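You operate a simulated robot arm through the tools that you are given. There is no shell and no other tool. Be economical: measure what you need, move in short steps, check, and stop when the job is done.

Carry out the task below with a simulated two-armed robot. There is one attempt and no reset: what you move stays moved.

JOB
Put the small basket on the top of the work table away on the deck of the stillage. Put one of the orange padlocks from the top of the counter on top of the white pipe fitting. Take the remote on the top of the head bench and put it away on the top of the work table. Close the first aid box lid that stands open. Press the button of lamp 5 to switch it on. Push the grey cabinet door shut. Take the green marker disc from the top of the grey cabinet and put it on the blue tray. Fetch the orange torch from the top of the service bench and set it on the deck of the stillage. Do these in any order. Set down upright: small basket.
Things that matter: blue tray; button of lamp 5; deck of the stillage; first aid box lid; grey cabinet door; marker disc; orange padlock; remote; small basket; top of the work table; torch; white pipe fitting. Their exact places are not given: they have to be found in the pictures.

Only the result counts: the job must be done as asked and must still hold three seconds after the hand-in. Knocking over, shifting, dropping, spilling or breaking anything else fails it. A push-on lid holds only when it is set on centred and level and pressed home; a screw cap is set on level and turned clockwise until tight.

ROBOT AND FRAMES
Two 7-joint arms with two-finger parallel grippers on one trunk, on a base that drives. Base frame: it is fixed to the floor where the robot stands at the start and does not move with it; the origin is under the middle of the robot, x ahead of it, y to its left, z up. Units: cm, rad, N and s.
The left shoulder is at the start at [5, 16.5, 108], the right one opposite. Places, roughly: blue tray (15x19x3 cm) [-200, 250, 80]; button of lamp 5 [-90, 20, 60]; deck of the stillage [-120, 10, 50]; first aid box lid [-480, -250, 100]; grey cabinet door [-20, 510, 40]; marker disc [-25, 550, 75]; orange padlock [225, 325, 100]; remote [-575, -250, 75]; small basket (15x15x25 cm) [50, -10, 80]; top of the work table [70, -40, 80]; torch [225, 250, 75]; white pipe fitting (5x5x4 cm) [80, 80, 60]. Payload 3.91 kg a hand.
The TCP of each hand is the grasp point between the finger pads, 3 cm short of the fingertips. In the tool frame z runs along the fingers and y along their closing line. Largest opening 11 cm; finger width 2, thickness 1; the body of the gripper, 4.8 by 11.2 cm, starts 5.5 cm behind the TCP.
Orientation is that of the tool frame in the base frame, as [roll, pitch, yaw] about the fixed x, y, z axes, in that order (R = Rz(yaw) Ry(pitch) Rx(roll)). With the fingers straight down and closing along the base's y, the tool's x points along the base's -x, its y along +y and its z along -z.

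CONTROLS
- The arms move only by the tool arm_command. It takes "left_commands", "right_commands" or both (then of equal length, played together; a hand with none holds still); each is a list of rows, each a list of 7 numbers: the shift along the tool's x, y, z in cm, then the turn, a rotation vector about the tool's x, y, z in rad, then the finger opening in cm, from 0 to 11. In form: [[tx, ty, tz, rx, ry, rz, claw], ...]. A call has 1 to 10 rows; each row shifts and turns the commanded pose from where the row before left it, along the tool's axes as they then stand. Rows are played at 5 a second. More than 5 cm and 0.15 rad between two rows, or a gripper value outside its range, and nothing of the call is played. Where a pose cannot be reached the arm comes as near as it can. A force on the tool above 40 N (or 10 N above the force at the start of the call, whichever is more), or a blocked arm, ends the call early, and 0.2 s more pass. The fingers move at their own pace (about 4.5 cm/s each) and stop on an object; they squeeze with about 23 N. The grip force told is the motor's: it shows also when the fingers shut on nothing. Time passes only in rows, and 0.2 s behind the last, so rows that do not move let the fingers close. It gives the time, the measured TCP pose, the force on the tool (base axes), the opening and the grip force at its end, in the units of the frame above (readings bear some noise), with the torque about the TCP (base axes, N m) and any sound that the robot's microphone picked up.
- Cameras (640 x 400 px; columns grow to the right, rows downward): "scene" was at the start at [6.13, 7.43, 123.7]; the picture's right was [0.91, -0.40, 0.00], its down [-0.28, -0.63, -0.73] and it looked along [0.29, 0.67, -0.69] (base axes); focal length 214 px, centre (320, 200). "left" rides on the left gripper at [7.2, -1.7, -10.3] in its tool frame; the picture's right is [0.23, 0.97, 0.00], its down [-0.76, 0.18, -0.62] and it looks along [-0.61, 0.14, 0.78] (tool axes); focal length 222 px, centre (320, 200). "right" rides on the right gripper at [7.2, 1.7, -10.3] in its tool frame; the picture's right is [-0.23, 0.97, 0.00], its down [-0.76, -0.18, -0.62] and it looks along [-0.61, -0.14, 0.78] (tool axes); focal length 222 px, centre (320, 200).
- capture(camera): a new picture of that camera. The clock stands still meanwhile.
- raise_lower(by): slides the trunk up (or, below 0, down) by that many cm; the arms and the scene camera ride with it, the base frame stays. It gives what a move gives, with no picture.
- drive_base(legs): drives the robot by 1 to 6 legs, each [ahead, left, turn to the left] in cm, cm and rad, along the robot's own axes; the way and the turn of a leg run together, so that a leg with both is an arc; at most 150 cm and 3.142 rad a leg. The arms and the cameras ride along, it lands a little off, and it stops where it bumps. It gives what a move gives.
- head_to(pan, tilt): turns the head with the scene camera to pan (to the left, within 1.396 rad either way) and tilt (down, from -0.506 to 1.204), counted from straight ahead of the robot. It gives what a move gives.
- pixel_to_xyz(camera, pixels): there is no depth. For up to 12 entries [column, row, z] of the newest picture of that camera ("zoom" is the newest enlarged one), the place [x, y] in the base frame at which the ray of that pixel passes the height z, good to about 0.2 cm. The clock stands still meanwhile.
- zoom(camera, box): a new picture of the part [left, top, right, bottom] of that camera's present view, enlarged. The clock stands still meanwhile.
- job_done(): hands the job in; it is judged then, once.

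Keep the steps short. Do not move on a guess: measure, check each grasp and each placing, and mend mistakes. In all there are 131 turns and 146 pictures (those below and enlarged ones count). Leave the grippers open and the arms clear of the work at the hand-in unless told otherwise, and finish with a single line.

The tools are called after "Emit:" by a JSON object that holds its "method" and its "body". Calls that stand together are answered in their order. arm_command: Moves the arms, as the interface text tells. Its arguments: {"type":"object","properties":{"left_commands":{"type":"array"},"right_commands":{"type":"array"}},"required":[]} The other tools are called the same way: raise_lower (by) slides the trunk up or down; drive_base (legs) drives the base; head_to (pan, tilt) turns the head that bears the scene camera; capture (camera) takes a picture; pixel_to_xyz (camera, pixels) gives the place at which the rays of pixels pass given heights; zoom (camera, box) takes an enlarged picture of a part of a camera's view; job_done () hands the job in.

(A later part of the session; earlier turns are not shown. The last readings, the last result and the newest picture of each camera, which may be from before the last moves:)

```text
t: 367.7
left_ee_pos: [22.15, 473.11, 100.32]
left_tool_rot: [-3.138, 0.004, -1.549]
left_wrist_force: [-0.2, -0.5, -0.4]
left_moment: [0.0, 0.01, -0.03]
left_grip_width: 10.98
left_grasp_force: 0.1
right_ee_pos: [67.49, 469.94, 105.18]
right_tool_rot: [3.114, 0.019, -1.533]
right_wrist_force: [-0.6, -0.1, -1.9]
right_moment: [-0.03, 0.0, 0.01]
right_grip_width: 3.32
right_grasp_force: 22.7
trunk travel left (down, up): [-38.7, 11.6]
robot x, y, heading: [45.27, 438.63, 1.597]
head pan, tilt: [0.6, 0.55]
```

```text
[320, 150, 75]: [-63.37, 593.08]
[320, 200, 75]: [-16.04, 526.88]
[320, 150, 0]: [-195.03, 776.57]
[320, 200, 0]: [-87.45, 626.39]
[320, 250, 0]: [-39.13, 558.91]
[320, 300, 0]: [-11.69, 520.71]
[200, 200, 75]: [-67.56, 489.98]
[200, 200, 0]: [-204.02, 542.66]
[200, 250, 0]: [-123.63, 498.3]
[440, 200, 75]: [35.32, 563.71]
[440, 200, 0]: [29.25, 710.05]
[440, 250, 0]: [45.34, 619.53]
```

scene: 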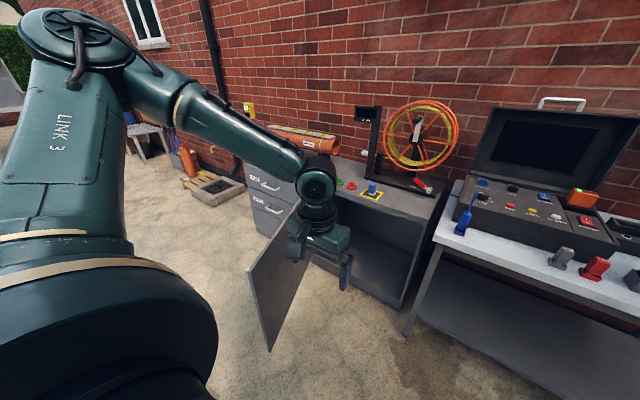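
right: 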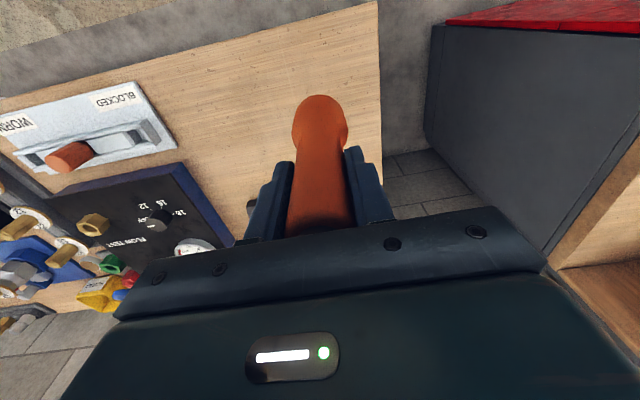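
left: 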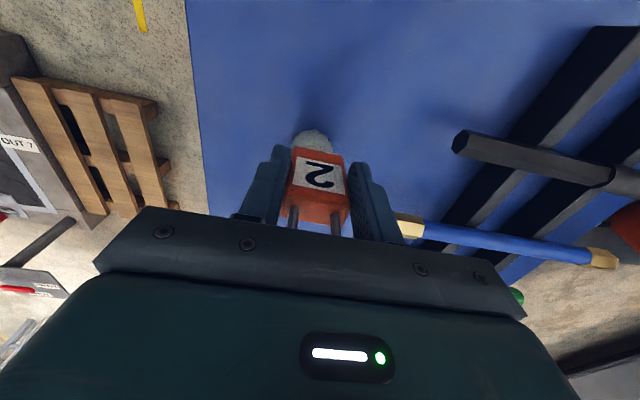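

The door's free edge is at about (-12,477), hinge at (-29,528), top z≈68. I'll swing the left hand over to its outer side at about (-30,486), lower it there, and check before pushing.

Emit:
{"method": "arm_command", "body": {"left_commands": [[-1, 4.5, 0, 0, 0, 0, 5], [-1, 4.5, 0, 0, 0, 0, 0], [-1, 4.5, 0, 0, 0, 0, 0], [-1, 4.5, 0, 0, 0, 0, 0], [0, 1, 0, 0, 0, 0, 0], [0, 0, 0, 0, 0, 0, 0]]}}

Emit:
{"method": "drive_base", "body": {"legs": [[7, 33, -0.025]]}}

Emit:
{"method": "raise_lower", "body": {"by": -38}}

Emit:
{"method": "head_to", "body": {"pan": 0.5, "tilt": 0.55}}

Emit:
{"method": "capture", "body": {"camera": "scene"}}

Emit:
{"method": "capture", "body": {"camera": "left"}}

```text
t: 369.1
left_ee_pos: [3.19, 476.59, 100.22]
left_tool_rot: [-3.14, 0.005, -1.55]
left_wrist_force: [0.3, 1.2, 1.0]
left_moment: [0.0, -0.04, -0.01]
left_grip_width: 0.0
left_grasp_force: 12.9
right_ee_pos: [67.53, 469.99, 105.15]
right_tool_rot: [3.114, 0.02, -1.533]
right_wrist_force: [0.0, 0.6, -2.1]
right_moment: [-0.01, -0.02, 0.01]
right_grip_width: 3.33
right_grasp_force: 22.7
trunk travel left (down, up): [-38.7, 11.6]
robot x, y, heading: [45.83, 438.24, 1.597]
head pan, tilt: [0.6, 0.55]
```

```text
t: 370.3
left_ee_pos: [-3.34, 479.57, 100.16]
left_tool_rot: [-3.137, 0.002, -1.564]
left_wrist_force: [0.6, 1.0, 0.5]
left_moment: [0.03, 0.03, -0.01]
left_grip_width: 0.01
left_grasp_force: 23.4
right_ee_pos: [60.62, 472.18, 104.92]
right_tool_rot: [3.115, 0.018, -1.545]
right_wrist_force: [0.6, 0.0, -2.3]
right_moment: [-0.02, -0.01, 0.04]
right_grip_width: 3.33
right_grasp_force: 22.9
trunk travel left (down, up): [-38.7, 11.6]
robot x, y, heading: [38.2, 440.87, 1.583]
head pan, tilt: [0.6, 0.55]
stopped in leg 1: the robot was blocked; the commanded pose is now the measured one
```

```text
t: 374.0
left_ee_pos: [-3.46, 479.54, 62.29]
left_tool_rot: [-3.138, 0.003, -1.564]
left_wrist_force: [0.5, -0.7, -0.4]
left_moment: [0.03, -0.04, 0.01]
left_grip_width: 0.01
left_grasp_force: 23.0
right_ee_pos: [60.59, 472.0, 67.11]
right_tool_rot: [3.113, 0.021, -1.545]
right_wrist_force: [0.2, 0.5, -1.8]
right_moment: [0.01, -0.01, 0.0]
right_grip_width: 3.34
right_grasp_force: 22.7
trunk travel left (down, up): [-0.7, 49.6]
robot x, y, heading: [37.99, 440.91, 1.581]
head pan, tilt: [0.6, 0.55]
```

```text
t: 374.7
left_ee_pos: [-3.34, 479.5, 62.09]
left_tool_rot: [-3.138, 0.003, -1.565]
left_wrist_force: [-0.4, 0.4, 0.0]
left_moment: [-0.06, 0.03, 0.0]
left_grip_width: 0.0
left_grasp_force: 22.8
right_ee_pos: [60.8, 472.04, 67.13]
right_tool_rot: [3.113, 0.02, -1.547]
right_wrist_force: [-0.3, 0.8, -1.6]
right_moment: [-0.01, -0.01, 0.02]
right_grip_width: 3.3
right_grasp_force: 23.0
trunk travel left (down, up): [-0.7, 49.6]
robot x, y, heading: [38.5, 440.84, 1.578]
head pan, tilt: [0.499, 0.55]
```

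```text
19 pictures are left
```

scene: 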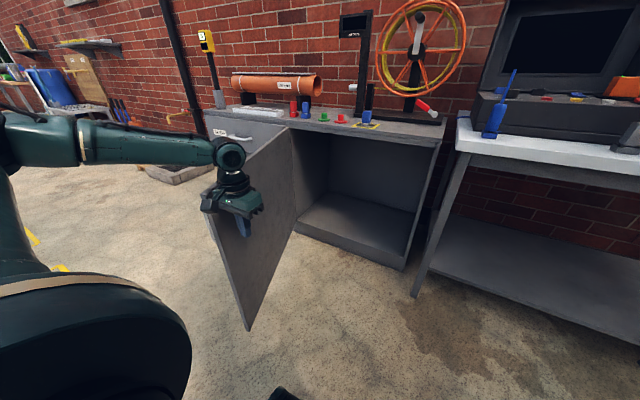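

```text
18 pictures are left
```

left: 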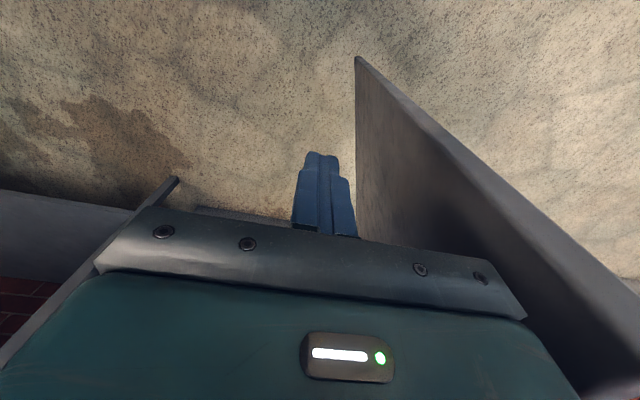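

The base was blocked by the slab, so the hand is on the inner side of the door. New approach: straddle the door's top edge with open fingers and move it with the base. I'll raise, drive ahead and left, pull the hand back, and look.

Emit:
{"method": "raise_lower", "body": {"by": 10}}

Emit:
{"method": "drive_base", "body": {"legs": [[18, 0, -0.01], [0, 10, 0]]}}

Emit:
{"method": "arm_command", "body": {"left_commands": [[4.2, 0, 0, 0, 0, 0, 4], [4.2, 0, 0, 0, 0, 0, 8], [4.2, 0, 0, 0, 0, 0, 11], [0, 1.5, 0, 0, 0, 0, 11], [0, 0, 0, 0, 0, 0, 11]]}}

Emit:
{"method": "capture", "body": {"camera": "left"}}

Emit:
{"method": "pixel_to_xyz", "body": {"camera": "left", "pixels": [[320, 50, 63], [320, 100, 63], [320, 150, 63], [400, 50, 63], [400, 100, 63], [400, 150, 63], [240, 50, 63], [240, 100, 63], [240, 150, 63]]}}

```text
t: 376.0
left_ee_pos: [-3.53, 479.7, 72.19]
left_tool_rot: [-3.139, 0.003, -1.565]
left_wrist_force: [-0.9, 0.1, -0.4]
left_moment: [0.0, -0.01, -0.01]
left_grip_width: 0.01
left_grasp_force: 22.9
right_ee_pos: [60.68, 472.0, 77.0]
right_tool_rot: [3.113, 0.021, -1.546]
right_wrist_force: [0.7, 0.1, -2.0]
right_moment: [-0.02, -0.01, -0.02]
right_grip_width: 3.33
right_grasp_force: 22.9
trunk travel left (down, up): [-10.7, 39.6]
robot x, y, heading: [38.38, 441.12, 1.583]
head pan, tilt: [0.499, 0.55]
```

```text
t: 378.2
left_ee_pos: [-12.94, 498.0, 72.24]
left_tool_rot: [-3.138, 0.003, -1.571]
left_wrist_force: [0.3, 0.2, 0.5]
left_moment: [0.0, 0.03, -0.02]
left_grip_width: 0.01
left_grasp_force: 23.1
right_ee_pos: [51.03, 489.9, 77.11]
right_tool_rot: [3.113, 0.021, -1.554]
right_wrist_force: [-0.8, -0.1, -2.1]
right_moment: [0.01, -0.01, 0.0]
right_grip_width: 3.31
right_grasp_force: 23.0
trunk travel left (down, up): [-10.7, 39.6]
robot x, y, heading: [28.82, 458.37, 1.566]
head pan, tilt: [0.499, 0.55]
```

```text
t: 379.4
left_ee_pos: [-14.64, 485.35, 72.07]
left_tool_rot: [-3.138, 0.003, -1.575]
left_wrist_force: [0.4, 0.1, 0.3]
left_moment: [-0.01, 0.0, -0.01]
left_grip_width: 10.18
left_grasp_force: 0.1
right_ee_pos: [50.9, 489.84, 77.18]
right_tool_rot: [3.115, 0.019, -1.554]
right_wrist_force: [-0.8, -0.9, -1.6]
right_moment: [0.0, 0.04, -0.03]
right_grip_width: 3.32
right_grasp_force: 23.0
trunk travel left (down, up): [-10.7, 39.6]
robot x, y, heading: [28.01, 459.05, 1.571]
head pan, tilt: [0.499, 0.55]
```

```text
17 pictures are left
```

left: 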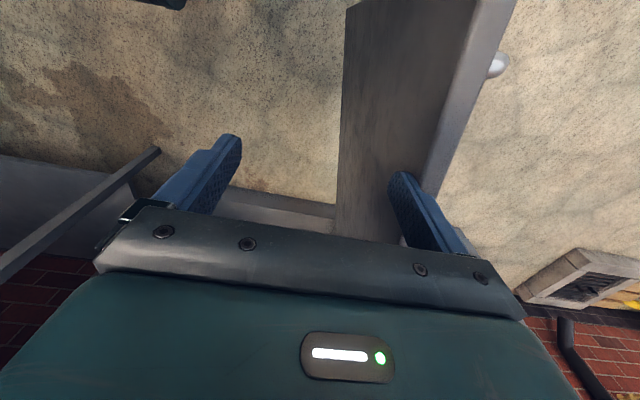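

```text
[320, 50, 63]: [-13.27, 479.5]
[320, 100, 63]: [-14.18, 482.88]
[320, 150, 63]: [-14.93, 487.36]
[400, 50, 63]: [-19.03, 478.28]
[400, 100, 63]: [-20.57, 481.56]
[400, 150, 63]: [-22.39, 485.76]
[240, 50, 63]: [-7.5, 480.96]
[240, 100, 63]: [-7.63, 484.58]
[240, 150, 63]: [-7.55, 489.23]
```

The door top passes just outside my left finger at about (-23.5,485). I'll move 9 cm left, lower the fingers astride the door edge, and drive along its arc to swing it partly shut.

Emit:
{"method": "drive_base", "body": {"legs": [[0, 9, 0]]}}

Emit:
{"method": "arm_command", "body": {"left_commands": [[0, 0, 2, 0, 0, 0, 11], [0, 0, 2, 0, 0, 0, 11], [0, 0, 2, 0, 0, 0, 11], [0, 0, 1, 0, 0, 0, 11]]}}

Emit:
{"method": "drive_base", "body": {"legs": [[5, -11, 0], [7, -9, 0], [8, -6.5, 0]]}}

Emit:
{"method": "head_to", "body": {"pan": 0.6, "tilt": 0.6}}

Emit:
{"method": "capture", "body": {"camera": "scene"}}

Emit:
{"method": "capture", "body": {"camera": "left"}}

```text
t: 380.5
left_ee_pos: [-23.29, 485.5, 72.18]
left_tool_rot: [-3.138, 0.005, -1.573]
left_wrist_force: [0.0, 0.1, 0.0]
left_moment: [-0.01, -0.03, -0.01]
left_grip_width: 11.02
left_grasp_force: 0.0
right_ee_pos: [42.2, 489.79, 77.17]
right_tool_rot: [3.114, 0.02, -1.555]
right_wrist_force: [-0.3, 0.0, -1.8]
right_moment: [0.0, -0.01, -0.04]
right_grip_width: 3.34
right_grasp_force: 22.7
trunk travel left (down, up): [-10.7, 39.6]
robot x, y, heading: [19.6, 458.42, 1.573]
head pan, tilt: [0.499, 0.55]
```

```text
t: 381.5
left_ee_pos: [-23.35, 485.54, 65.16]
left_tool_rot: [-3.139, 0.003, -1.572]
left_wrist_force: [-0.7, -0.6, -0.5]
left_moment: [0.02, 0.01, 0.03]
left_grip_width: 11.0
left_grasp_force: 0.0
right_ee_pos: [42.33, 489.82, 77.2]
right_tool_rot: [3.115, 0.021, -1.554]
right_wrist_force: [0.3, 0.1, -1.2]
right_moment: [-0.03, 0.0, -0.03]
right_grip_width: 3.31
right_grasp_force: 23.1
trunk travel left (down, up): [-10.7, 39.6]
robot x, y, heading: [19.6, 458.88, 1.569]
head pan, tilt: [0.499, 0.55]
```

```text
t: 384.3
left_ee_pos: [3.13, 505.43, 65.21]
left_tool_rot: [-3.139, 0.004, -1.571]
left_wrist_force: [0.0, 0.5, -0.8]
left_moment: [-0.03, -0.03, 0.01]
left_grip_width: 11.01
left_grasp_force: 0.1
right_ee_pos: [68.95, 509.97, 77.11]
right_tool_rot: [3.114, 0.021, -1.552]
right_wrist_force: [-0.2, -0.2, -2.1]
right_moment: [0.03, 0.03, 0.01]
right_grip_width: 3.31
right_grasp_force: 22.7
trunk travel left (down, up): [-10.7, 39.6]
robot x, y, heading: [45.9, 478.61, 1.571]
head pan, tilt: [0.499, 0.55]
```

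```text
t: 385.0
left_ee_pos: [3.22, 505.32, 65.15]
left_tool_rot: [-3.138, 0.003, -1.571]
left_wrist_force: [0.6, -0.1, -0.4]
left_moment: [-0.01, 0.0, -0.03]
left_grip_width: 11.0
left_grasp_force: 0.1
right_ee_pos: [68.82, 509.92, 77.09]
right_tool_rot: [3.112, 0.022, -1.553]
right_wrist_force: [0.3, 0.4, -1.6]
right_moment: [-0.04, 0.03, -0.03]
right_grip_width: 3.34
right_grasp_force: 23.1
trunk travel left (down, up): [-10.7, 39.6]
robot x, y, heading: [46.29, 478.38, 1.572]
head pan, tilt: [0.6, 0.6]
```

```text
16 pictures are left
```

scene: 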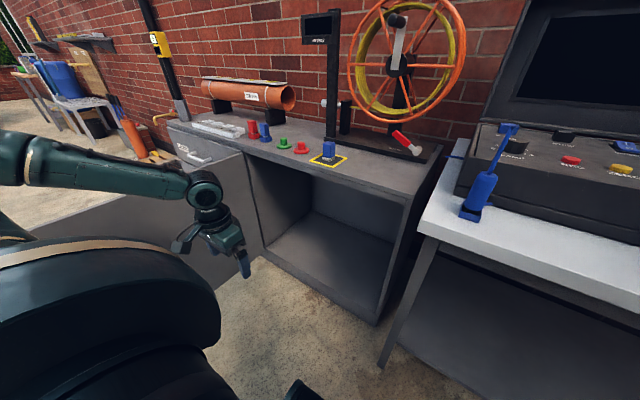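

```text
15 pictures are left
```

left: 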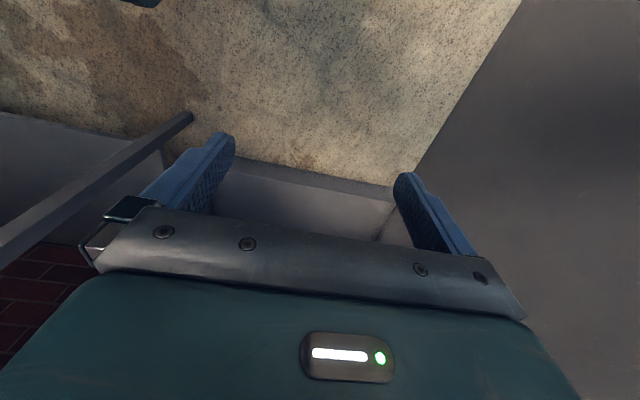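

The fingers passed over the door top (it's lower than estimated). I'll go back, this time fully to the outer side with closed fingers lowered to z≈56, and push the door along its arc.

Emit:
{"method": "raise_lower", "body": {"by": 3}}

Emit:
{"method": "drive_base", "body": {"legs": [[-20, 26.5, 0], [0, 8.5, 0]]}}

Emit:
{"method": "arm_command", "body": {"left_commands": [[0, 0, 4, 0, 0, 0, 5], [0, 0, 4, 0, 0, 0, 0], [0, 0, 4, 0, 0, 0, 0], [0, 0, 0, 0, 0, 0, 0]]}}

Emit:
{"method": "drive_base", "body": {"legs": [[0, -7, 0], [5, -11, 0], [7, -9, 0], [9, -7, 0], [9, -4, 0]]}}

Emit:
{"method": "capture", "body": {"camera": "scene"}}

```text
t: 385.8
left_ee_pos: [3.11, 505.51, 68.19]
left_tool_rot: [-3.138, 0.004, -1.568]
left_wrist_force: [-0.7, -0.2, 0.0]
left_moment: [-0.03, 0.01, 0.02]
left_grip_width: 11.01
left_grasp_force: 0.1
right_ee_pos: [68.82, 509.96, 80.17]
right_tool_rot: [3.114, 0.022, -1.552]
right_wrist_force: [-0.7, -1.1, -1.7]
right_moment: [0.01, 0.05, -0.03]
right_grip_width: 3.31
right_grasp_force: 22.8
trunk travel left (down, up): [-13.7, 36.6]
robot x, y, heading: [46.13, 479.54, 1.575]
head pan, tilt: [0.6, 0.6]
```

```text
t: 388.6
left_ee_pos: [-31.8, 485.55, 68.22]
left_tool_rot: [-3.138, 0.003, -1.569]
left_wrist_force: [-0.5, -0.3, -0.2]
left_moment: [0.02, 0.01, 0.04]
left_grip_width: 11.0
left_grasp_force: 0.0
right_ee_pos: [34.02, 489.95, 80.09]
right_tool_rot: [3.114, 0.02, -1.551]
right_wrist_force: [-0.4, -0.5, -1.7]
right_moment: [-0.02, 0.02, -0.01]
right_grip_width: 3.32
right_grasp_force: 23.0
trunk travel left (down, up): [-13.7, 36.6]
robot x, y, heading: [11.24, 458.83, 1.573]
head pan, tilt: [0.6, 0.6]
```

```text
t: 389.6
left_ee_pos: [-31.78, 485.4, 56.15]
left_tool_rot: [-3.139, 0.003, -1.569]
left_wrist_force: [0.6, 0.4, 0.3]
left_moment: [-0.02, 0.02, -0.02]
left_grip_width: 2.23
left_grasp_force: 0.0
right_ee_pos: [33.95, 490.08, 80.07]
right_tool_rot: [3.112, 0.021, -1.553]
right_wrist_force: [-0.1, 0.2, -1.6]
right_moment: [-0.04, 0.02, 0.0]
right_grip_width: 3.34
right_grasp_force: 22.9
trunk travel left (down, up): [-13.7, 36.6]
robot x, y, heading: [11.65, 458.96, 1.571]
head pan, tilt: [0.6, 0.6]
```

```text
t: 393.9
left_ee_pos: [6.09, 515.11, 56.18]
left_tool_rot: [-3.139, 0.003, -1.57]
left_wrist_force: [-0.2, 0.1, -0.1]
left_moment: [-0.02, 0.03, -0.04]
left_grip_width: 0.0
left_grasp_force: 22.9
right_ee_pos: [71.79, 519.67, 80.18]
right_tool_rot: [3.113, 0.021, -1.551]
right_wrist_force: [-0.1, -0.1, -2.5]
right_moment: [-0.03, 0.02, 0.01]
right_grip_width: 3.33
right_grasp_force: 23.3
trunk travel left (down, up): [-13.7, 36.6]
robot x, y, heading: [49.15, 488.62, 1.575]
head pan, tilt: [0.6, 0.6]
```

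```text
14 pictures are left
```

scene: 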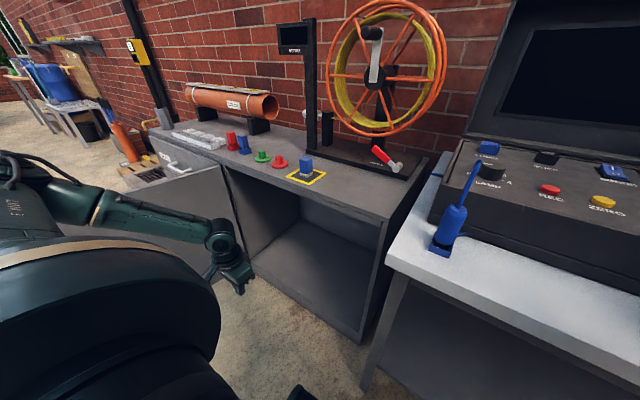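

The door is still open, now near 90° along x≈-35. I'll come back over it, straddle its top edge at (-35,490), lower until contact, and swing it.

Emit:
{"method": "raise_lower", "body": {"by": 19}}

Emit:
{"method": "drive_base", "body": {"legs": [[-24.6, 41, 0]]}}

Emit:
{"method": "arm_command", "body": {"left_commands": [[0, 0, 0, 0, 0, 0, 11], [0, 0, 0, 0, 0, 0, 11], [0, 0, 0, 0, 0, 0, 11]]}}

Emit:
{"method": "capture", "body": {"camera": "left"}}

Emit:
{"method": "pixel_to_xyz", "body": {"camera": "left", "pixels": [[320, 100, 66], [240, 100, 66], [400, 100, 66], [480, 100, 66], [560, 100, 66]]}}

```text
t: 395.9
left_ee_pos: [6.14, 514.96, 75.07]
left_tool_rot: [-3.139, 0.002, -1.568]
left_wrist_force: [0.6, 0.2, -0.5]
left_moment: [-0.03, 0.02, -0.01]
left_grip_width: 0.0
left_grasp_force: 22.5
right_ee_pos: [71.77, 519.73, 99.14]
right_tool_rot: [3.114, 0.021, -1.552]
right_wrist_force: [-0.6, -0.2, -2.1]
right_moment: [-0.01, 0.0, 0.02]
right_grip_width: 3.33
right_grasp_force: 23.2
trunk travel left (down, up): [-32.7, 17.6]
robot x, y, heading: [49.34, 488.6, 1.575]
head pan, tilt: [0.6, 0.6]
```

```text
t: 398.8
left_ee_pos: [-34.77, 490.22, 75.15]
left_tool_rot: [-3.139, 0.003, -1.571]
left_wrist_force: [0.0, -0.1, 0.7]
left_moment: [0.04, 0.0, 0.03]
left_grip_width: 0.02
left_grasp_force: 23.1
right_ee_pos: [30.96, 494.65, 99.19]
right_tool_rot: [3.114, 0.02, -1.552]
right_wrist_force: [0.0, -0.1, -2.1]
right_moment: [-0.01, -0.02, 0.06]
right_grip_width: 3.32
right_grasp_force: 23.2
trunk travel left (down, up): [-32.7, 17.6]
robot x, y, heading: [8.5, 463.43, 1.574]
head pan, tilt: [0.6, 0.6]
```

```text
t: 399.6
left_ee_pos: [-34.78, 490.07, 75.25]
left_tool_rot: [-3.139, 0.002, -1.57]
left_wrist_force: [0.6, 0.6, 0.1]
left_moment: [0.02, 0.01, -0.05]
left_grip_width: 6.87
left_grasp_force: 0.0
right_ee_pos: [31.03, 494.51, 99.22]
right_tool_rot: [3.114, 0.021, -1.553]
right_wrist_force: [-0.5, 0.1, -1.5]
right_moment: [0.02, 0.01, 0.04]
right_grip_width: 3.33
right_grasp_force: 23.0
trunk travel left (down, up): [-32.7, 17.6]
robot x, y, heading: [8.77, 463.74, 1.568]
head pan, tilt: [0.6, 0.6]
```

```text
13 pictures are left
```

left: 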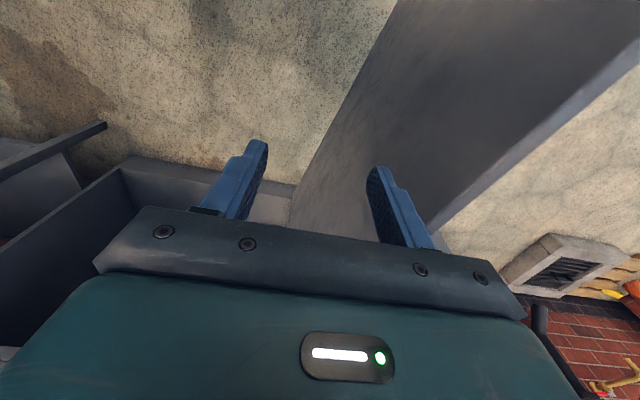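

```text
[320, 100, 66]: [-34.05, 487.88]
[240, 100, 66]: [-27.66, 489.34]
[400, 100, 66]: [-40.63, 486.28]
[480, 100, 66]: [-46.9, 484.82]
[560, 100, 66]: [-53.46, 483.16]
```

My passes had nudged the door further open (about 106°); its top is about z 70. I'll cross over it higher, lower outside near its free end at (-60,485), and push along the arc from the outer side.

Emit:
{"method": "raise_lower", "body": {"by": 4}}

Emit:
{"method": "drive_base", "body": {"legs": [[-5, 27, 0]]}}

Emit:
{"method": "arm_command", "body": {"left_commands": [[0, 0, 4, 0, 0, 0, 4], [0, 0, 4, 0, 0, 0, 0], [0, 0, 4, 0, 0, 0, 0], [0, 0, 4, 0, 0, 0, 0], [0, 0, 4, 0, 0, 0, 0], [0, 0, 0, 0, 0, 0, 0]]}}

Emit:
{"method": "drive_base", "body": {"legs": [[0, -12, 0], [-2, -16, 0], [3.6, -20.5, 0], [10.4, -18, 0], [16, -13.4, 0]]}}

Emit:
{"method": "capture", "body": {"camera": "scene"}}

```text
t: 400.4
left_ee_pos: [-34.68, 490.25, 79.2]
left_tool_rot: [-3.14, 0.004, -1.57]
left_wrist_force: [-0.7, -0.3, -0.5]
left_moment: [-0.01, -0.03, 0.02]
left_grip_width: 11.0
left_grasp_force: 0.1
right_ee_pos: [31.02, 494.59, 103.09]
right_tool_rot: [3.114, 0.019, -1.552]
right_wrist_force: [-0.8, -0.5, -2.4]
right_moment: [-0.01, -0.01, -0.04]
right_grip_width: 3.32
right_grasp_force: 23.3
trunk travel left (down, up): [-36.7, 13.6]
robot x, y, heading: [8.54, 463.32, 1.572]
head pan, tilt: [0.6, 0.6]
```

```text
t: 402.5
left_ee_pos: [-62.13, 487.93, 79.31]
left_tool_rot: [-3.139, 0.002, -1.569]
left_wrist_force: [-0.2, 0.5, 0.2]
left_moment: [-0.02, 0.0, -0.01]
left_grip_width: 11.0
left_grasp_force: 0.0
right_ee_pos: [3.54, 492.63, 103.09]
right_tool_rot: [3.114, 0.019, -1.546]
right_wrist_force: [0.9, 0.4, -2.0]
right_moment: [0.01, -0.01, -0.04]
right_grip_width: 3.36
right_grasp_force: 23.0
trunk travel left (down, up): [-36.7, 13.6]
robot x, y, heading: [-18.94, 461.47, 1.577]
head pan, tilt: [0.6, 0.6]
stopped in leg 1: the robot was blocked; the commanded pose is now the measured one
```

```text
t: 403.9
left_ee_pos: [-62.16, 487.95, 59.06]
left_tool_rot: [-3.139, 0.006, -1.567]
left_wrist_force: [0.1, 0.2, 0.6]
left_moment: [-0.01, -0.01, 0.01]
left_grip_width: 0.01
left_grasp_force: 12.4
right_ee_pos: [3.68, 492.69, 103.07]
right_tool_rot: [3.113, 0.02, -1.548]
right_wrist_force: [0.2, 0.0, -1.5]
right_moment: [-0.02, 0.05, 0.04]
right_grip_width: 3.31
right_grasp_force: 23.2
trunk travel left (down, up): [-36.7, 13.6]
robot x, y, heading: [-18.5, 461.4, 1.579]
head pan, tilt: [0.6, 0.6]
```

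```text
t: 410.0
left_ee_pos: [16.84, 516.99, 59.35]
left_tool_rot: [3.132, 0.011, -1.561]
left_wrist_force: [0.6, -0.2, 1.0]
left_moment: [0.0, 0.03, 0.02]
left_grip_width: 0.0
left_grasp_force: 22.7
right_ee_pos: [83.18, 521.34, 103.06]
right_tool_rot: [3.115, 0.016, -1.548]
right_wrist_force: [-0.2, -0.5, -1.1]
right_moment: [0.0, 0.0, -0.01]
right_grip_width: 3.3
right_grasp_force: 23.0
trunk travel left (down, up): [-36.7, 13.6]
robot x, y, heading: [60.28, 490.29, 1.58]
head pan, tilt: [0.6, 0.6]
stopped in leg 5: the robot was blocked; the commanded pose is now the measured one
```

```text
12 pictures are left
```

scene: 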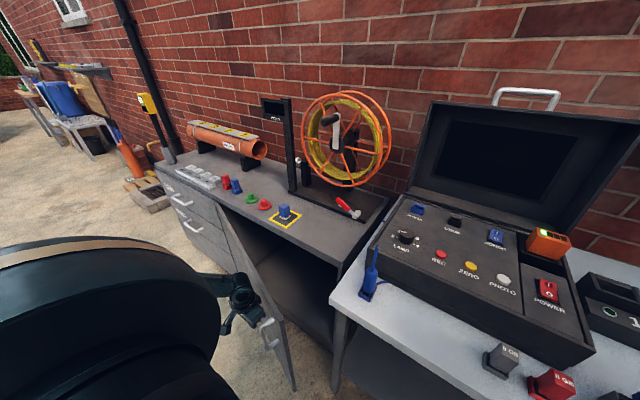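

The door is now about 30° from closed with my hand behind it. I'll push it home with the arm.

Emit:
{"method": "arm_command", "body": {"left_commands": [[-2, -0.8, 0, 0, 0, 0, 0], [-2.5, -0.9, 0, 0, 0, 0, 0], [-2.5, -0.9, 0, 0, 0, 0, 0], [-2.5, -0.8, 0, 0, 0, 0, 0], [-2.5, -0.6, 0, 0, 0, 0, 0], [-2.5, -0.4, 0, 0, 0, 0, 0], [-2, -0.2, 0, 0, 0, 0, 0], [-2, 0, 0, 0, 0, 0, 0], [-1.5, 0, 0, 0, 0, 0, 0], [-1.5, 0, 0, 0, 0, 0, 0]]}}

Emit:
{"method": "arm_command", "body": {"left_commands": [[-1.5, 0, 0, 0, 0, 0, 0], [-1.5, 0, 0, 0, 0, 0, 0], [-1.5, 0, 0, 0, 0, 0, 0], [-1.5, 0, 0, 0, 0, 0, 0]]}}

Emit:
{"method": "zoom", "body": {"camera": "scene", "box": [140, 150, 380, 390]}}

Emit:
{"method": "pixel_to_xyz", "body": {"camera": "scene", "pixels": [[252, 199, 74], [252, 199, 77], [265, 204, 75]]}}

```text
t: 412.2
left_ee_pos: [21.08, 537.21, 59.04]
left_tool_rot: [3.131, -0.009, -1.566]
left_wrist_force: [2.3, -9.9, 3.9]
left_moment: [1.16, 0.17, -0.3]
left_grip_width: 0.03
left_grasp_force: 22.5
right_ee_pos: [83.03, 521.42, 103.07]
right_tool_rot: [3.112, 0.018, -1.546]
right_wrist_force: [-0.4, -0.7, -2.2]
right_moment: [-0.04, 0.0, -0.01]
right_grip_width: 3.32
right_grasp_force: 23.2
trunk travel left (down, up): [-36.7, 13.6]
robot x, y, heading: [60.54, 489.99, 1.579]
head pan, tilt: [0.6, 0.6]
stopped in row 10 (left hand): the force on the tool passed its limit (the readings are from after the stop); the commanded pose is now the measured one
```

```text
t: 412.5
left_ee_pos: [20.94, 537.12, 58.79]
left_tool_rot: [3.129, -0.026, -1.567]
left_wrist_force: [2.8, -12.8, 4.6]
left_moment: [1.41, 0.2, -0.38]
left_grip_width: 0.01
left_grasp_force: 23.7
right_ee_pos: [83.06, 521.46, 103.06]
right_tool_rot: [3.113, 0.017, -1.542]
right_wrist_force: [0.0, 0.7, -2.0]
right_moment: [-0.05, -0.02, 0.01]
right_grip_width: 3.34
right_grasp_force: 22.9
trunk travel left (down, up): [-36.7, 13.6]
robot x, y, heading: [60.76, 490.41, 1.583]
head pan, tilt: [0.6, 0.6]
stopped in row 1 (left hand): the force on the tool passed its limit (the readings are from after the stop); the commanded pose is now the measured one
```

```text
1.67 times, centred on (260, 270) of scene
```

zoom: 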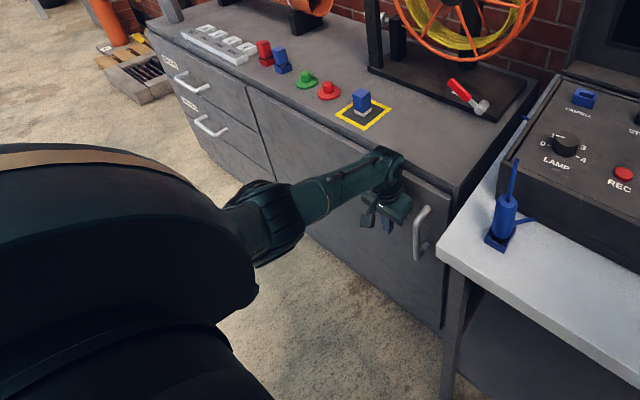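

```text
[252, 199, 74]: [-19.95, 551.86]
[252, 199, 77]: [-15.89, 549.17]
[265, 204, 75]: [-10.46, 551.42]
```

The door is shut. The green disc is at about (-19.5,551.5) on the top (z≈75). I'll retreat, rise, move left and forward above it, and check with the hand camera.

Emit:
{"method": "arm_command", "body": {"left_commands": [[1.8, 0, 0, 0, 0, 0, 0], [0, 0, -4.5, 0, 0, 0, 0], [0, 0, -4.5, 0, 0, 0, 3], [0, 0, -4.5, 0, 0, 0, 7], [0, 0, -4.5, 0, 0, 0, 7], [0, 0, -4.5, 0, 0, 0, 7], [0, 0, -4, 0, 0, 0, 7], [0, 0, 0, 0, 0, 0, 7]]}}

Emit:
{"method": "drive_base", "body": {"legs": [[0, 40.4, 0], [15.5, 0, -0.01]]}}

Emit:
{"method": "capture", "body": {"camera": "left"}}

Emit:
{"method": "pixel_to_xyz", "body": {"camera": "left", "pixels": [[320, 100, 76], [320, 150, 76], [280, 100, 76], [280, 150, 76], [360, 100, 76], [360, 150, 76], [320, 50, 76]]}}

```text
t: 414.3
left_ee_pos: [21.41, 535.87, 85.33]
left_tool_rot: [3.131, -0.021, -1.566]
left_wrist_force: [-0.1, 0.4, -0.1]
left_moment: [0.02, 0.0, 0.0]
left_grip_width: 7.01
left_grasp_force: 0.1
right_ee_pos: [82.95, 521.38, 103.05]
right_tool_rot: [3.114, 0.019, -1.545]
right_wrist_force: [-0.6, 0.0, -2.6]
right_moment: [0.01, 0.02, 0.01]
right_grip_width: 3.33
right_grasp_force: 22.5
trunk travel left (down, up): [-36.7, 13.6]
robot x, y, heading: [60.42, 490.24, 1.582]
head pan, tilt: [0.6, 0.6]
```

```text
t: 417.8
left_ee_pos: [-18.75, 551.78, 85.51]
left_tool_rot: [3.133, -0.02, -1.579]
left_wrist_force: [0.2, 0.7, -0.4]
left_moment: [-0.02, 0.02, 0.02]
left_grip_width: 7.01
left_grasp_force: 0.0
right_ee_pos: [42.68, 536.55, 103.03]
right_tool_rot: [3.113, 0.016, -1.554]
right_wrist_force: [0.3, 0.0, -2.5]
right_moment: [-0.01, 0.02, -0.01]
right_grip_width: 3.31
right_grasp_force: 23.1
trunk travel left (down, up): [-36.7, 13.6]
robot x, y, heading: [19.85, 505.5, 1.568]
head pan, tilt: [0.6, 0.6]
```

```text
10 pictures are left
```

left: 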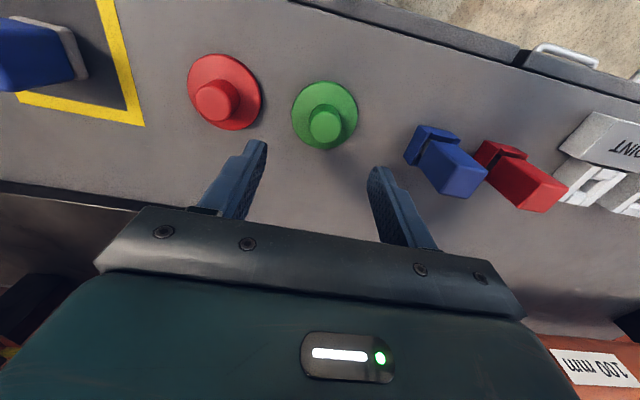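

```text
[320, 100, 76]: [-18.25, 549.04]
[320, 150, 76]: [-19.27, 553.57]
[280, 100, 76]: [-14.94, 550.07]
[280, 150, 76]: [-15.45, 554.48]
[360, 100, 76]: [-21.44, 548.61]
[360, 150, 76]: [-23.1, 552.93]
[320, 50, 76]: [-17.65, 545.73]
```

The green disc centre is at (-18.9,550.4). I'll shift back 1.4 cm, descend, close on it, and lift.

Emit:
{"method": "arm_command", "body": {"left_commands": [[1.4, 0.2, 0, 0, 0, 0, 7], [0, 0, 2.5, 0, 0, 0, 7], [0, 0, 2, 0, 0, 0, 7], [0, 0, 1, 0, 0, 0, 7], [0, 0, 0.6, 0, 0, 0, 7], [0, 0, 0.5, 0, 0, 0, 7], [0, 0, 0, 0, 0, 0, 7]]}}

Emit:
{"method": "arm_command", "body": {"left_commands": [[0, 0, 0, 0, 0, 0, 3], [0, 0, 0, 0, 0, 0, 0], [0, 0, 0, 0, 0, 0, 0], [0, 0, 0, 0, 0, 0, 0], [0, 0, 0, 0, 0, 0, 0], [0, 0, -1, 0, 0, 0, 0], [0, 0, -3, 0, 0, 0, 0], [0, 0, -4, 0, 0, 0, 0], [0, 0, -4, 0, 0, 0, 0], [0, 0, -4, 0, 0, 0, 0]]}}

Emit:
{"method": "capture", "body": {"camera": "left"}}

```text
t: 419.4
left_ee_pos: [-19.08, 550.2, 78.92]
left_tool_rot: [3.131, -0.019, -1.58]
left_wrist_force: [0.1, -0.7, 0.3]
left_moment: [0.01, 0.0, 0.01]
left_grip_width: 7.0
left_grasp_force: 0.1
right_ee_pos: [42.75, 536.42, 103.09]
right_tool_rot: [3.114, 0.017, -1.558]
right_wrist_force: [0.5, -0.6, -1.5]
right_moment: [-0.01, -0.01, -0.03]
right_grip_width: 3.32
right_grasp_force: 23.3
trunk travel left (down, up): [-36.7, 13.6]
robot x, y, heading: [19.9, 505.79, 1.569]
head pan, tilt: [0.6, 0.6]
```

```text
t: 421.6
left_ee_pos: [-18.73, 550.48, 94.74]
left_tool_rot: [3.129, -0.023, -1.579]
left_wrist_force: [0.2, -0.6, -0.8]
left_moment: [-0.01, -0.02, 0.02]
left_grip_width: 2.59
left_grasp_force: 23.3
right_ee_pos: [42.85, 536.46, 102.97]
right_tool_rot: [3.114, 0.017, -1.556]
right_wrist_force: [-0.9, 0.9, -1.8]
right_moment: [-0.02, -0.02, 0.0]
right_grip_width: 3.31
right_grasp_force: 23.0
trunk travel left (down, up): [-36.7, 13.6]
robot x, y, heading: [20.34, 505.83, 1.563]
head pan, tilt: [0.6, 0.6]
```

```text
9 pictures are left
```

left: 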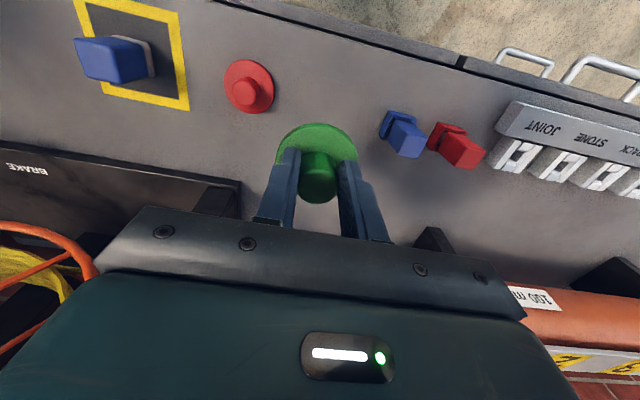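

The disc is held by its knob. I'll raise, back out, and drive around to view the blue tray from the east side.

Emit:
{"method": "raise_lower", "body": {"by": 10}}

Emit:
{"method": "drive_base", "body": {"legs": [[-40, 0, 0], [0, -45, 0], [-150, 0, 0], [0, 0, 1.575], [140, 0, 0]]}}

Emit:
{"method": "head_to", "body": {"pan": 0.35, "tilt": 0.45}}

Emit:
{"method": "capture", "body": {"camera": "scene"}}

Emit:
{"method": "pixel_to_xyz", "body": {"camera": "scene", "pixels": [[320, 150, 75], [320, 200, 75], [320, 250, 75], [220, 150, 75], [220, 200, 75], [420, 150, 75], [420, 200, 75], [320, 200, 0], [320, 250, 0], [220, 250, 0], [420, 250, 0]]}}

```text
t: 422.9
left_ee_pos: [-18.8, 550.58, 104.81]
left_tool_rot: [3.13, -0.021, -1.58]
left_wrist_force: [-0.3, -0.2, -0.6]
left_moment: [0.0, -0.02, -0.04]
left_grip_width: 2.61
left_grasp_force: 23.0
right_ee_pos: [42.77, 536.44, 113.15]
right_tool_rot: [3.115, 0.019, -1.556]
right_wrist_force: [0.2, -1.1, -2.7]
right_moment: [0.02, 0.01, -0.04]
right_grip_width: 3.3
right_grasp_force: 23.0
trunk travel left (down, up): [-46.6, 3.6]
robot x, y, heading: [20.14, 505.46, 1.564]
head pan, tilt: [0.6, 0.6]
```

```text
t: 445.3
left_ee_pos: [-118.08, 276.35, 104.69]
left_tool_rot: [3.131, -0.022, -0.022]
left_wrist_force: [0.2, -0.4, 0.0]
left_moment: [0.01, -0.02, -0.02]
left_grip_width: 2.6
left_grasp_force: 22.8
right_ee_pos: [-102.94, 337.85, 113.09]
right_tool_rot: [3.112, 0.018, 0.0]
right_wrist_force: [-0.8, 0.1, -2.1]
right_moment: [0.03, 0.01, 0.02]
right_grip_width: 3.31
right_grasp_force: 22.9
trunk travel left (down, up): [-46.6, 3.6]
robot x, y, heading: [-72.17, 314.55, 3.122]
head pan, tilt: [0.6, 0.6]
```

```text
t: 446.0
left_ee_pos: [-117.98, 276.47, 104.88]
left_tool_rot: [3.129, -0.022, -0.022]
left_wrist_force: [-0.1, -0.4, -0.8]
left_moment: [0.0, -0.04, -0.01]
left_grip_width: 2.59
left_grasp_force: 23.7
right_ee_pos: [-102.94, 337.85, 113.08]
right_tool_rot: [3.113, 0.017, 0.001]
right_wrist_force: [-0.6, 0.2, -1.7]
right_moment: [0.02, 0.03, 0.01]
right_grip_width: 3.32
right_grasp_force: 23.1
trunk travel left (down, up): [-46.6, 3.6]
robot x, y, heading: [-72.09, 314.7, 3.126]
head pan, tilt: [0.351, 0.45]
```

```text
8 pictures are left
```

scene: 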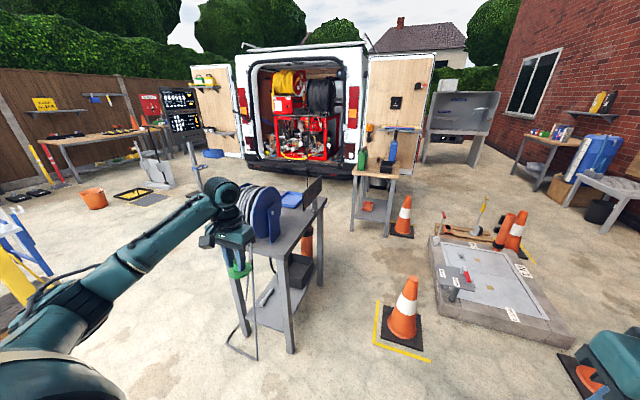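

```text
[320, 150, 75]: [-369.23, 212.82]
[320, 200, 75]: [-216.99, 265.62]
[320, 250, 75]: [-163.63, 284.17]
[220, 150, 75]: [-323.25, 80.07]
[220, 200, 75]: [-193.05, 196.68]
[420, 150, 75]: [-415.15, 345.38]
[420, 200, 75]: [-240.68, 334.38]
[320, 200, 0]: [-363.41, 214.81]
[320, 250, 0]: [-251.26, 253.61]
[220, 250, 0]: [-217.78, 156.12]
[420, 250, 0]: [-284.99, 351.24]
```

The blue tray is on the grey trolley at about (-198,252), top about z 78. A cone blocks the north side, so I'll approach from the south: turn to face +y, back down, go left, then ahead.

Emit:
{"method": "drive_base", "body": {"legs": [[0, 0, -1.556], [-148, 0, 0], [0, 89, 0], [30, 0, 0]]}}

Emit:
{"method": "capture", "body": {"camera": "left"}}

Emit:
{"method": "pixel_to_xyz", "body": {"camera": "left", "pixels": [[320, 50, 80], [320, 100, 80], [320, 150, 80], [320, 190, 80], [250, 100, 80], [250, 150, 80], [390, 100, 80], [390, 150, 80], [460, 150, 80], [180, 150, 80]]}}

```text
t: 462.9
left_ee_pos: [-200.22, 243.72, 104.84]
left_tool_rot: [3.132, -0.022, -1.567]
left_wrist_force: [-0.5, -0.6, -0.9]
left_moment: [-0.05, 0.01, -0.03]
left_grip_width: 2.61
left_grasp_force: 23.0
right_ee_pos: [-138.47, 230.35, 113.04]
right_tool_rot: [3.113, 0.019, -1.544]
right_wrist_force: [-0.2, -0.1, -2.2]
right_moment: [-0.05, -0.02, 0.02]
right_grip_width: 3.34
right_grasp_force: 22.8
trunk travel left (down, up): [-46.6, 3.6]
robot x, y, heading: [-160.39, 199.42, 1.577]
head pan, tilt: [0.351, 0.45]
```

```text
7 pictures are left
```

left: 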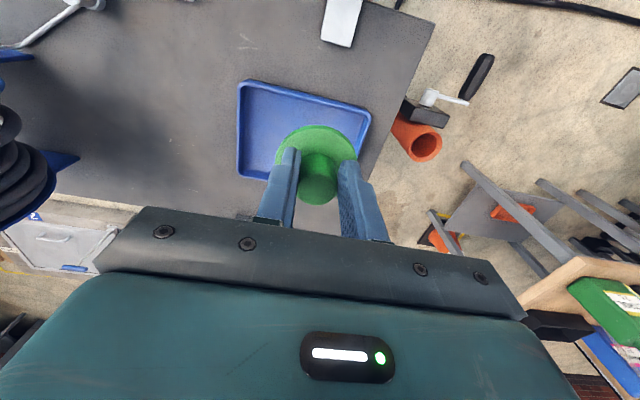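

```text
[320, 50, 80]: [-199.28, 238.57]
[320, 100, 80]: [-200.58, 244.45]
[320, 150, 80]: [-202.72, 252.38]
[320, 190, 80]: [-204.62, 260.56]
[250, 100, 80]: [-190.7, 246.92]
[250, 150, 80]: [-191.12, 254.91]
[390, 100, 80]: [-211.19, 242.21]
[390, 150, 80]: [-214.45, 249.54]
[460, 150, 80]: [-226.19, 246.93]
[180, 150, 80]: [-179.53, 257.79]
```

The tray spans x -189..-208, y 244..260. I'll move the disc in over it, moving the right hand clear of the hose, lower most of the way with the trunk, and check.

Emit:
{"method": "arm_command", "body": {"left_commands": [[-1.5, -0.5, 0, 0, 0, 0, 0], [-1.5, -0.5, 0, 0, 0, 0, 0], [-1.5, -0.3, 0, 0, 0, 0, 0], [-1.5, -0.2, 0, 0, 0, 0, 0], [-1.2, 0, 0, 0, 0, 0, 0]], "right_commands": [[1.5, -3, 0, 0, 0, 0, 0], [1.5, -3, 0, 0, 0, 0, 0], [1.5, -3, 0, 0, 0, 0, 0], [1.5, -2, 0, 0, 0, 0, 0], [0, 0, 0, 0, 0, 0, 0]]}}

Emit:
{"method": "raise_lower", "body": {"by": -17.5}}

Emit:
{"method": "capture", "body": {"camera": "left"}}

Emit:
{"method": "pixel_to_xyz", "body": {"camera": "left", "pixels": [[320, 50, 79], [320, 100, 79], [320, 150, 79], [240, 100, 79], [400, 100, 79]]}}

```text
t: 464.1
left_ee_pos: [-198.63, 250.75, 104.79]
left_tool_rot: [3.131, -0.021, -1.564]
left_wrist_force: [0.3, -0.7, -0.3]
left_moment: [-0.02, -0.03, -0.01]
left_grip_width: 2.59
left_grasp_force: 22.8
right_ee_pos: [-127.21, 224.72, 112.55]
right_tool_rot: [3.113, 0.018, -1.544]
right_wrist_force: [0.9, 0.8, -2.0]
right_moment: [0.0, 0.03, 0.03]
right_grip_width: 3.32
right_grasp_force: 22.7
trunk travel left (down, up): [-46.6, 3.6]
robot x, y, heading: [-160.76, 199.01, 1.579]
head pan, tilt: [0.351, 0.45]
```

```text
t: 466.1
left_ee_pos: [-198.71, 250.78, 87.21]
left_tool_rot: [3.132, -0.02, -1.564]
left_wrist_force: [0.5, 0.1, -0.8]
left_moment: [-0.01, 0.04, 0.02]
left_grip_width: 2.61
left_grasp_force: 22.8
right_ee_pos: [-127.15, 224.55, 95.2]
right_tool_rot: [3.113, 0.016, -1.543]
right_wrist_force: [0.9, -0.1, -1.6]
right_moment: [-0.04, 0.02, -0.01]
right_grip_width: 3.34
right_grasp_force: 22.6
trunk travel left (down, up): [-29.2, 21.1]
robot x, y, heading: [-160.39, 199.21, 1.579]
head pan, tilt: [0.351, 0.45]
```

```text
6 pictures are left
```

left: 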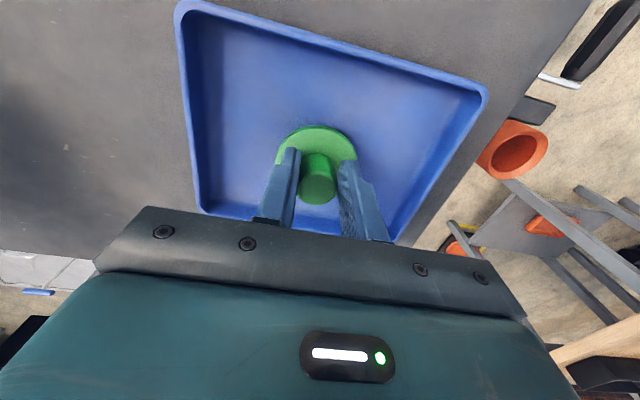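

```text
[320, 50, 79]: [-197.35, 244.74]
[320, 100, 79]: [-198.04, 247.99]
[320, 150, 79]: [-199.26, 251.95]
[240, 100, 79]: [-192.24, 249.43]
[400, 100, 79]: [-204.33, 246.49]
```

The disc is centred over the tray. I'll lower it until contact, release, raise, verify, then drive round to the stillage's east side.

Emit:
{"method": "arm_command", "body": {"left_commands": [[0, 0, 2, 0, 0, 0, 0], [0, 0, 1.2, 0, 0, 0, 0], [0, 0, 0.5, 0, 0, 0, 0], [0, 0, 0.4, 0, 0, 0, 0], [0, 0, 0.3, 0, 0, 0, 0], [0, 0, 0.3, 0, 0, 0, 0], [0, 0, 0.3, 0, 0, 0, 0], [0, 0, 0, 0, 0, 0, 0]]}}

Emit:
{"method": "arm_command", "body": {"left_commands": [[0, 0, 0, 0, 0, 0, 4], [0, 0, 0, 0, 0, 0, 6], [0, 0, 0, 0, 0, 0, 6], [0, 0, -2, 0, 0, 0, 6], [0, 0, -4, 0, 0, 0, 6], [0, 0, -4, 0, 0, 0, 6]]}}

Emit:
{"method": "raise_lower", "body": {"by": 16}}

Emit:
{"method": "capture", "body": {"camera": "left"}}

Emit:
{"method": "drive_base", "body": {"legs": [[-36, 0, 0], [0, -112, 0], [-64, 0, 0], [-40, -15, 0], [-50, 0, 0], [0, 0, 1.56]]}}

Emit:
{"method": "head_to", "body": {"pan": 0, "tilt": 0.75}}

Emit:
{"method": "capture", "body": {"camera": "scene"}}

Emit:
{"method": "pixel_to_xyz", "body": {"camera": "scene", "pixels": [[320, 180, 50], [320, 200, 50], [320, 220, 50], [340, 200, 50], [300, 200, 50], [360, 200, 50], [340, 220, 50], [300, 220, 50]]}}

```text
t: 466.9
left_ee_pos: [-198.86, 250.97, 84.49]
left_tool_rot: [3.132, -0.001, -1.565]
left_wrist_force: [1.3, -2.8, 17.1]
left_moment: [-0.33, -0.13, -0.07]
left_grip_width: 2.66
left_grasp_force: 22.8
right_ee_pos: [-127.13, 224.58, 95.09]
right_tool_rot: [3.115, 0.019, -1.544]
right_wrist_force: [-1.0, -0.4, -2.8]
right_moment: [0.01, 0.02, 0.02]
right_grip_width: 3.3
right_grasp_force: 22.1
trunk travel left (down, up): [-29.2, 21.1]
robot x, y, heading: [-160.61, 199.2, 1.584]
head pan, tilt: [0.351, 0.45]
stopped in row 4 (left hand): the force on the tool passed its limit (the readings are from after the stop); the commanded pose is now the measured one
```

```text
t: 468.3
left_ee_pos: [-198.7, 250.97, 94.16]
left_tool_rot: [3.132, -0.009, -1.565]
left_wrist_force: [-0.9, -0.4, -1.2]
left_moment: [-0.05, -0.02, -0.01]
left_grip_width: 5.96
left_grasp_force: 0.1
right_ee_pos: [-127.14, 224.6, 95.22]
right_tool_rot: [3.114, 0.019, -1.543]
right_wrist_force: [-0.8, -0.3, -2.1]
right_moment: [-0.02, 0.01, -0.01]
right_grip_width: 3.34
right_grasp_force: 23.0
trunk travel left (down, up): [-29.2, 21.1]
robot x, y, heading: [-160.78, 199.23, 1.58]
head pan, tilt: [0.351, 0.45]
```

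```text
t: 470.1
left_ee_pos: [-198.74, 251.16, 110.28]
left_tool_rot: [3.132, -0.008, -1.563]
left_wrist_force: [1.0, 0.4, -0.1]
left_moment: [-0.01, -0.01, -0.02]
left_grip_width: 6.02
left_grasp_force: 0.1
right_ee_pos: [-127.21, 224.69, 111.18]
right_tool_rot: [3.115, 0.017, -1.543]
right_wrist_force: [-0.3, 0.7, -2.1]
right_moment: [-0.01, 0.0, 0.06]
right_grip_width: 3.3
right_grasp_force: 23.7
trunk travel left (down, up): [-45.2, 5.1]
robot x, y, heading: [-160.94, 199.34, 1.578]
head pan, tilt: [0.351, 0.45]
```

```text
5 pictures are left
```

left: 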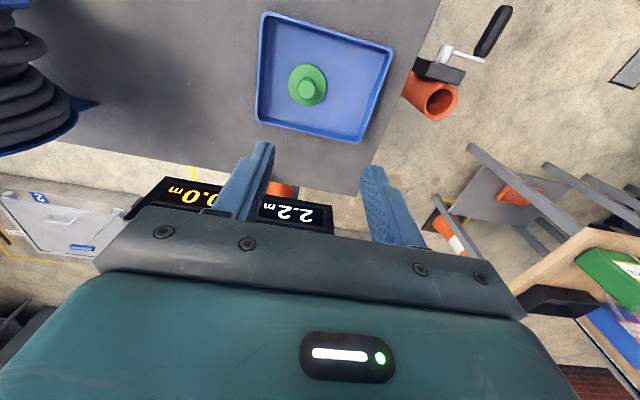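

```text
t: 489.4
left_ee_pos: [-86.15, -24.08, 110.19]
left_tool_rot: [3.131, -0.009, -0.039]
left_wrist_force: [0.1, -0.2, -0.1]
left_moment: [-0.03, 0.04, -0.03]
left_grip_width: 5.99
left_grasp_force: 0.0
right_ee_pos: [-56.55, 46.1, 111.16]
right_tool_rot: [3.114, 0.018, -0.019]
right_wrist_force: [0.2, 0.4, -1.8]
right_moment: [0.0, -0.02, -0.01]
right_grip_width: 3.32
right_grasp_force: 23.3
trunk travel left (down, up): [-45.2, 5.1]
robot x, y, heading: [-32.7, 11.6, 3.104]
head pan, tilt: [0.351, 0.45]
```

```text
t: 490.2
left_ee_pos: [-86.19, -24.16, 110.27]
left_tool_rot: [3.131, -0.007, -0.038]
left_wrist_force: [0.0, 0.0, 0.5]
left_moment: [-0.02, 0.02, 0.02]
left_grip_width: 6.0
left_grasp_force: 0.1
right_ee_pos: [-56.6, 46.11, 111.24]
right_tool_rot: [3.114, 0.019, -0.017]
right_wrist_force: [0.1, -0.6, -1.0]
right_moment: [-0.03, 0.01, 0.0]
right_grip_width: 3.3
right_grasp_force: 22.5
trunk travel left (down, up): [-45.2, 5.1]
robot x, y, heading: [-32.31, 11.39, 3.101]
head pan, tilt: [0.0, 0.75]
```

```text
4 pictures are left
```

scene: 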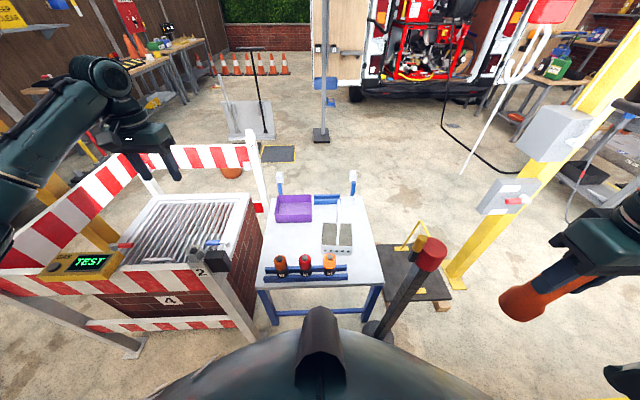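

```text
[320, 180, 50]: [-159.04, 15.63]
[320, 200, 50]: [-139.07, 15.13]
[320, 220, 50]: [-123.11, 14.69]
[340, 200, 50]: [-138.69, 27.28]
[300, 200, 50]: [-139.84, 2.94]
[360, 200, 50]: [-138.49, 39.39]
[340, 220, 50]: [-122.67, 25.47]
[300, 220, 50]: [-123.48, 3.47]
```

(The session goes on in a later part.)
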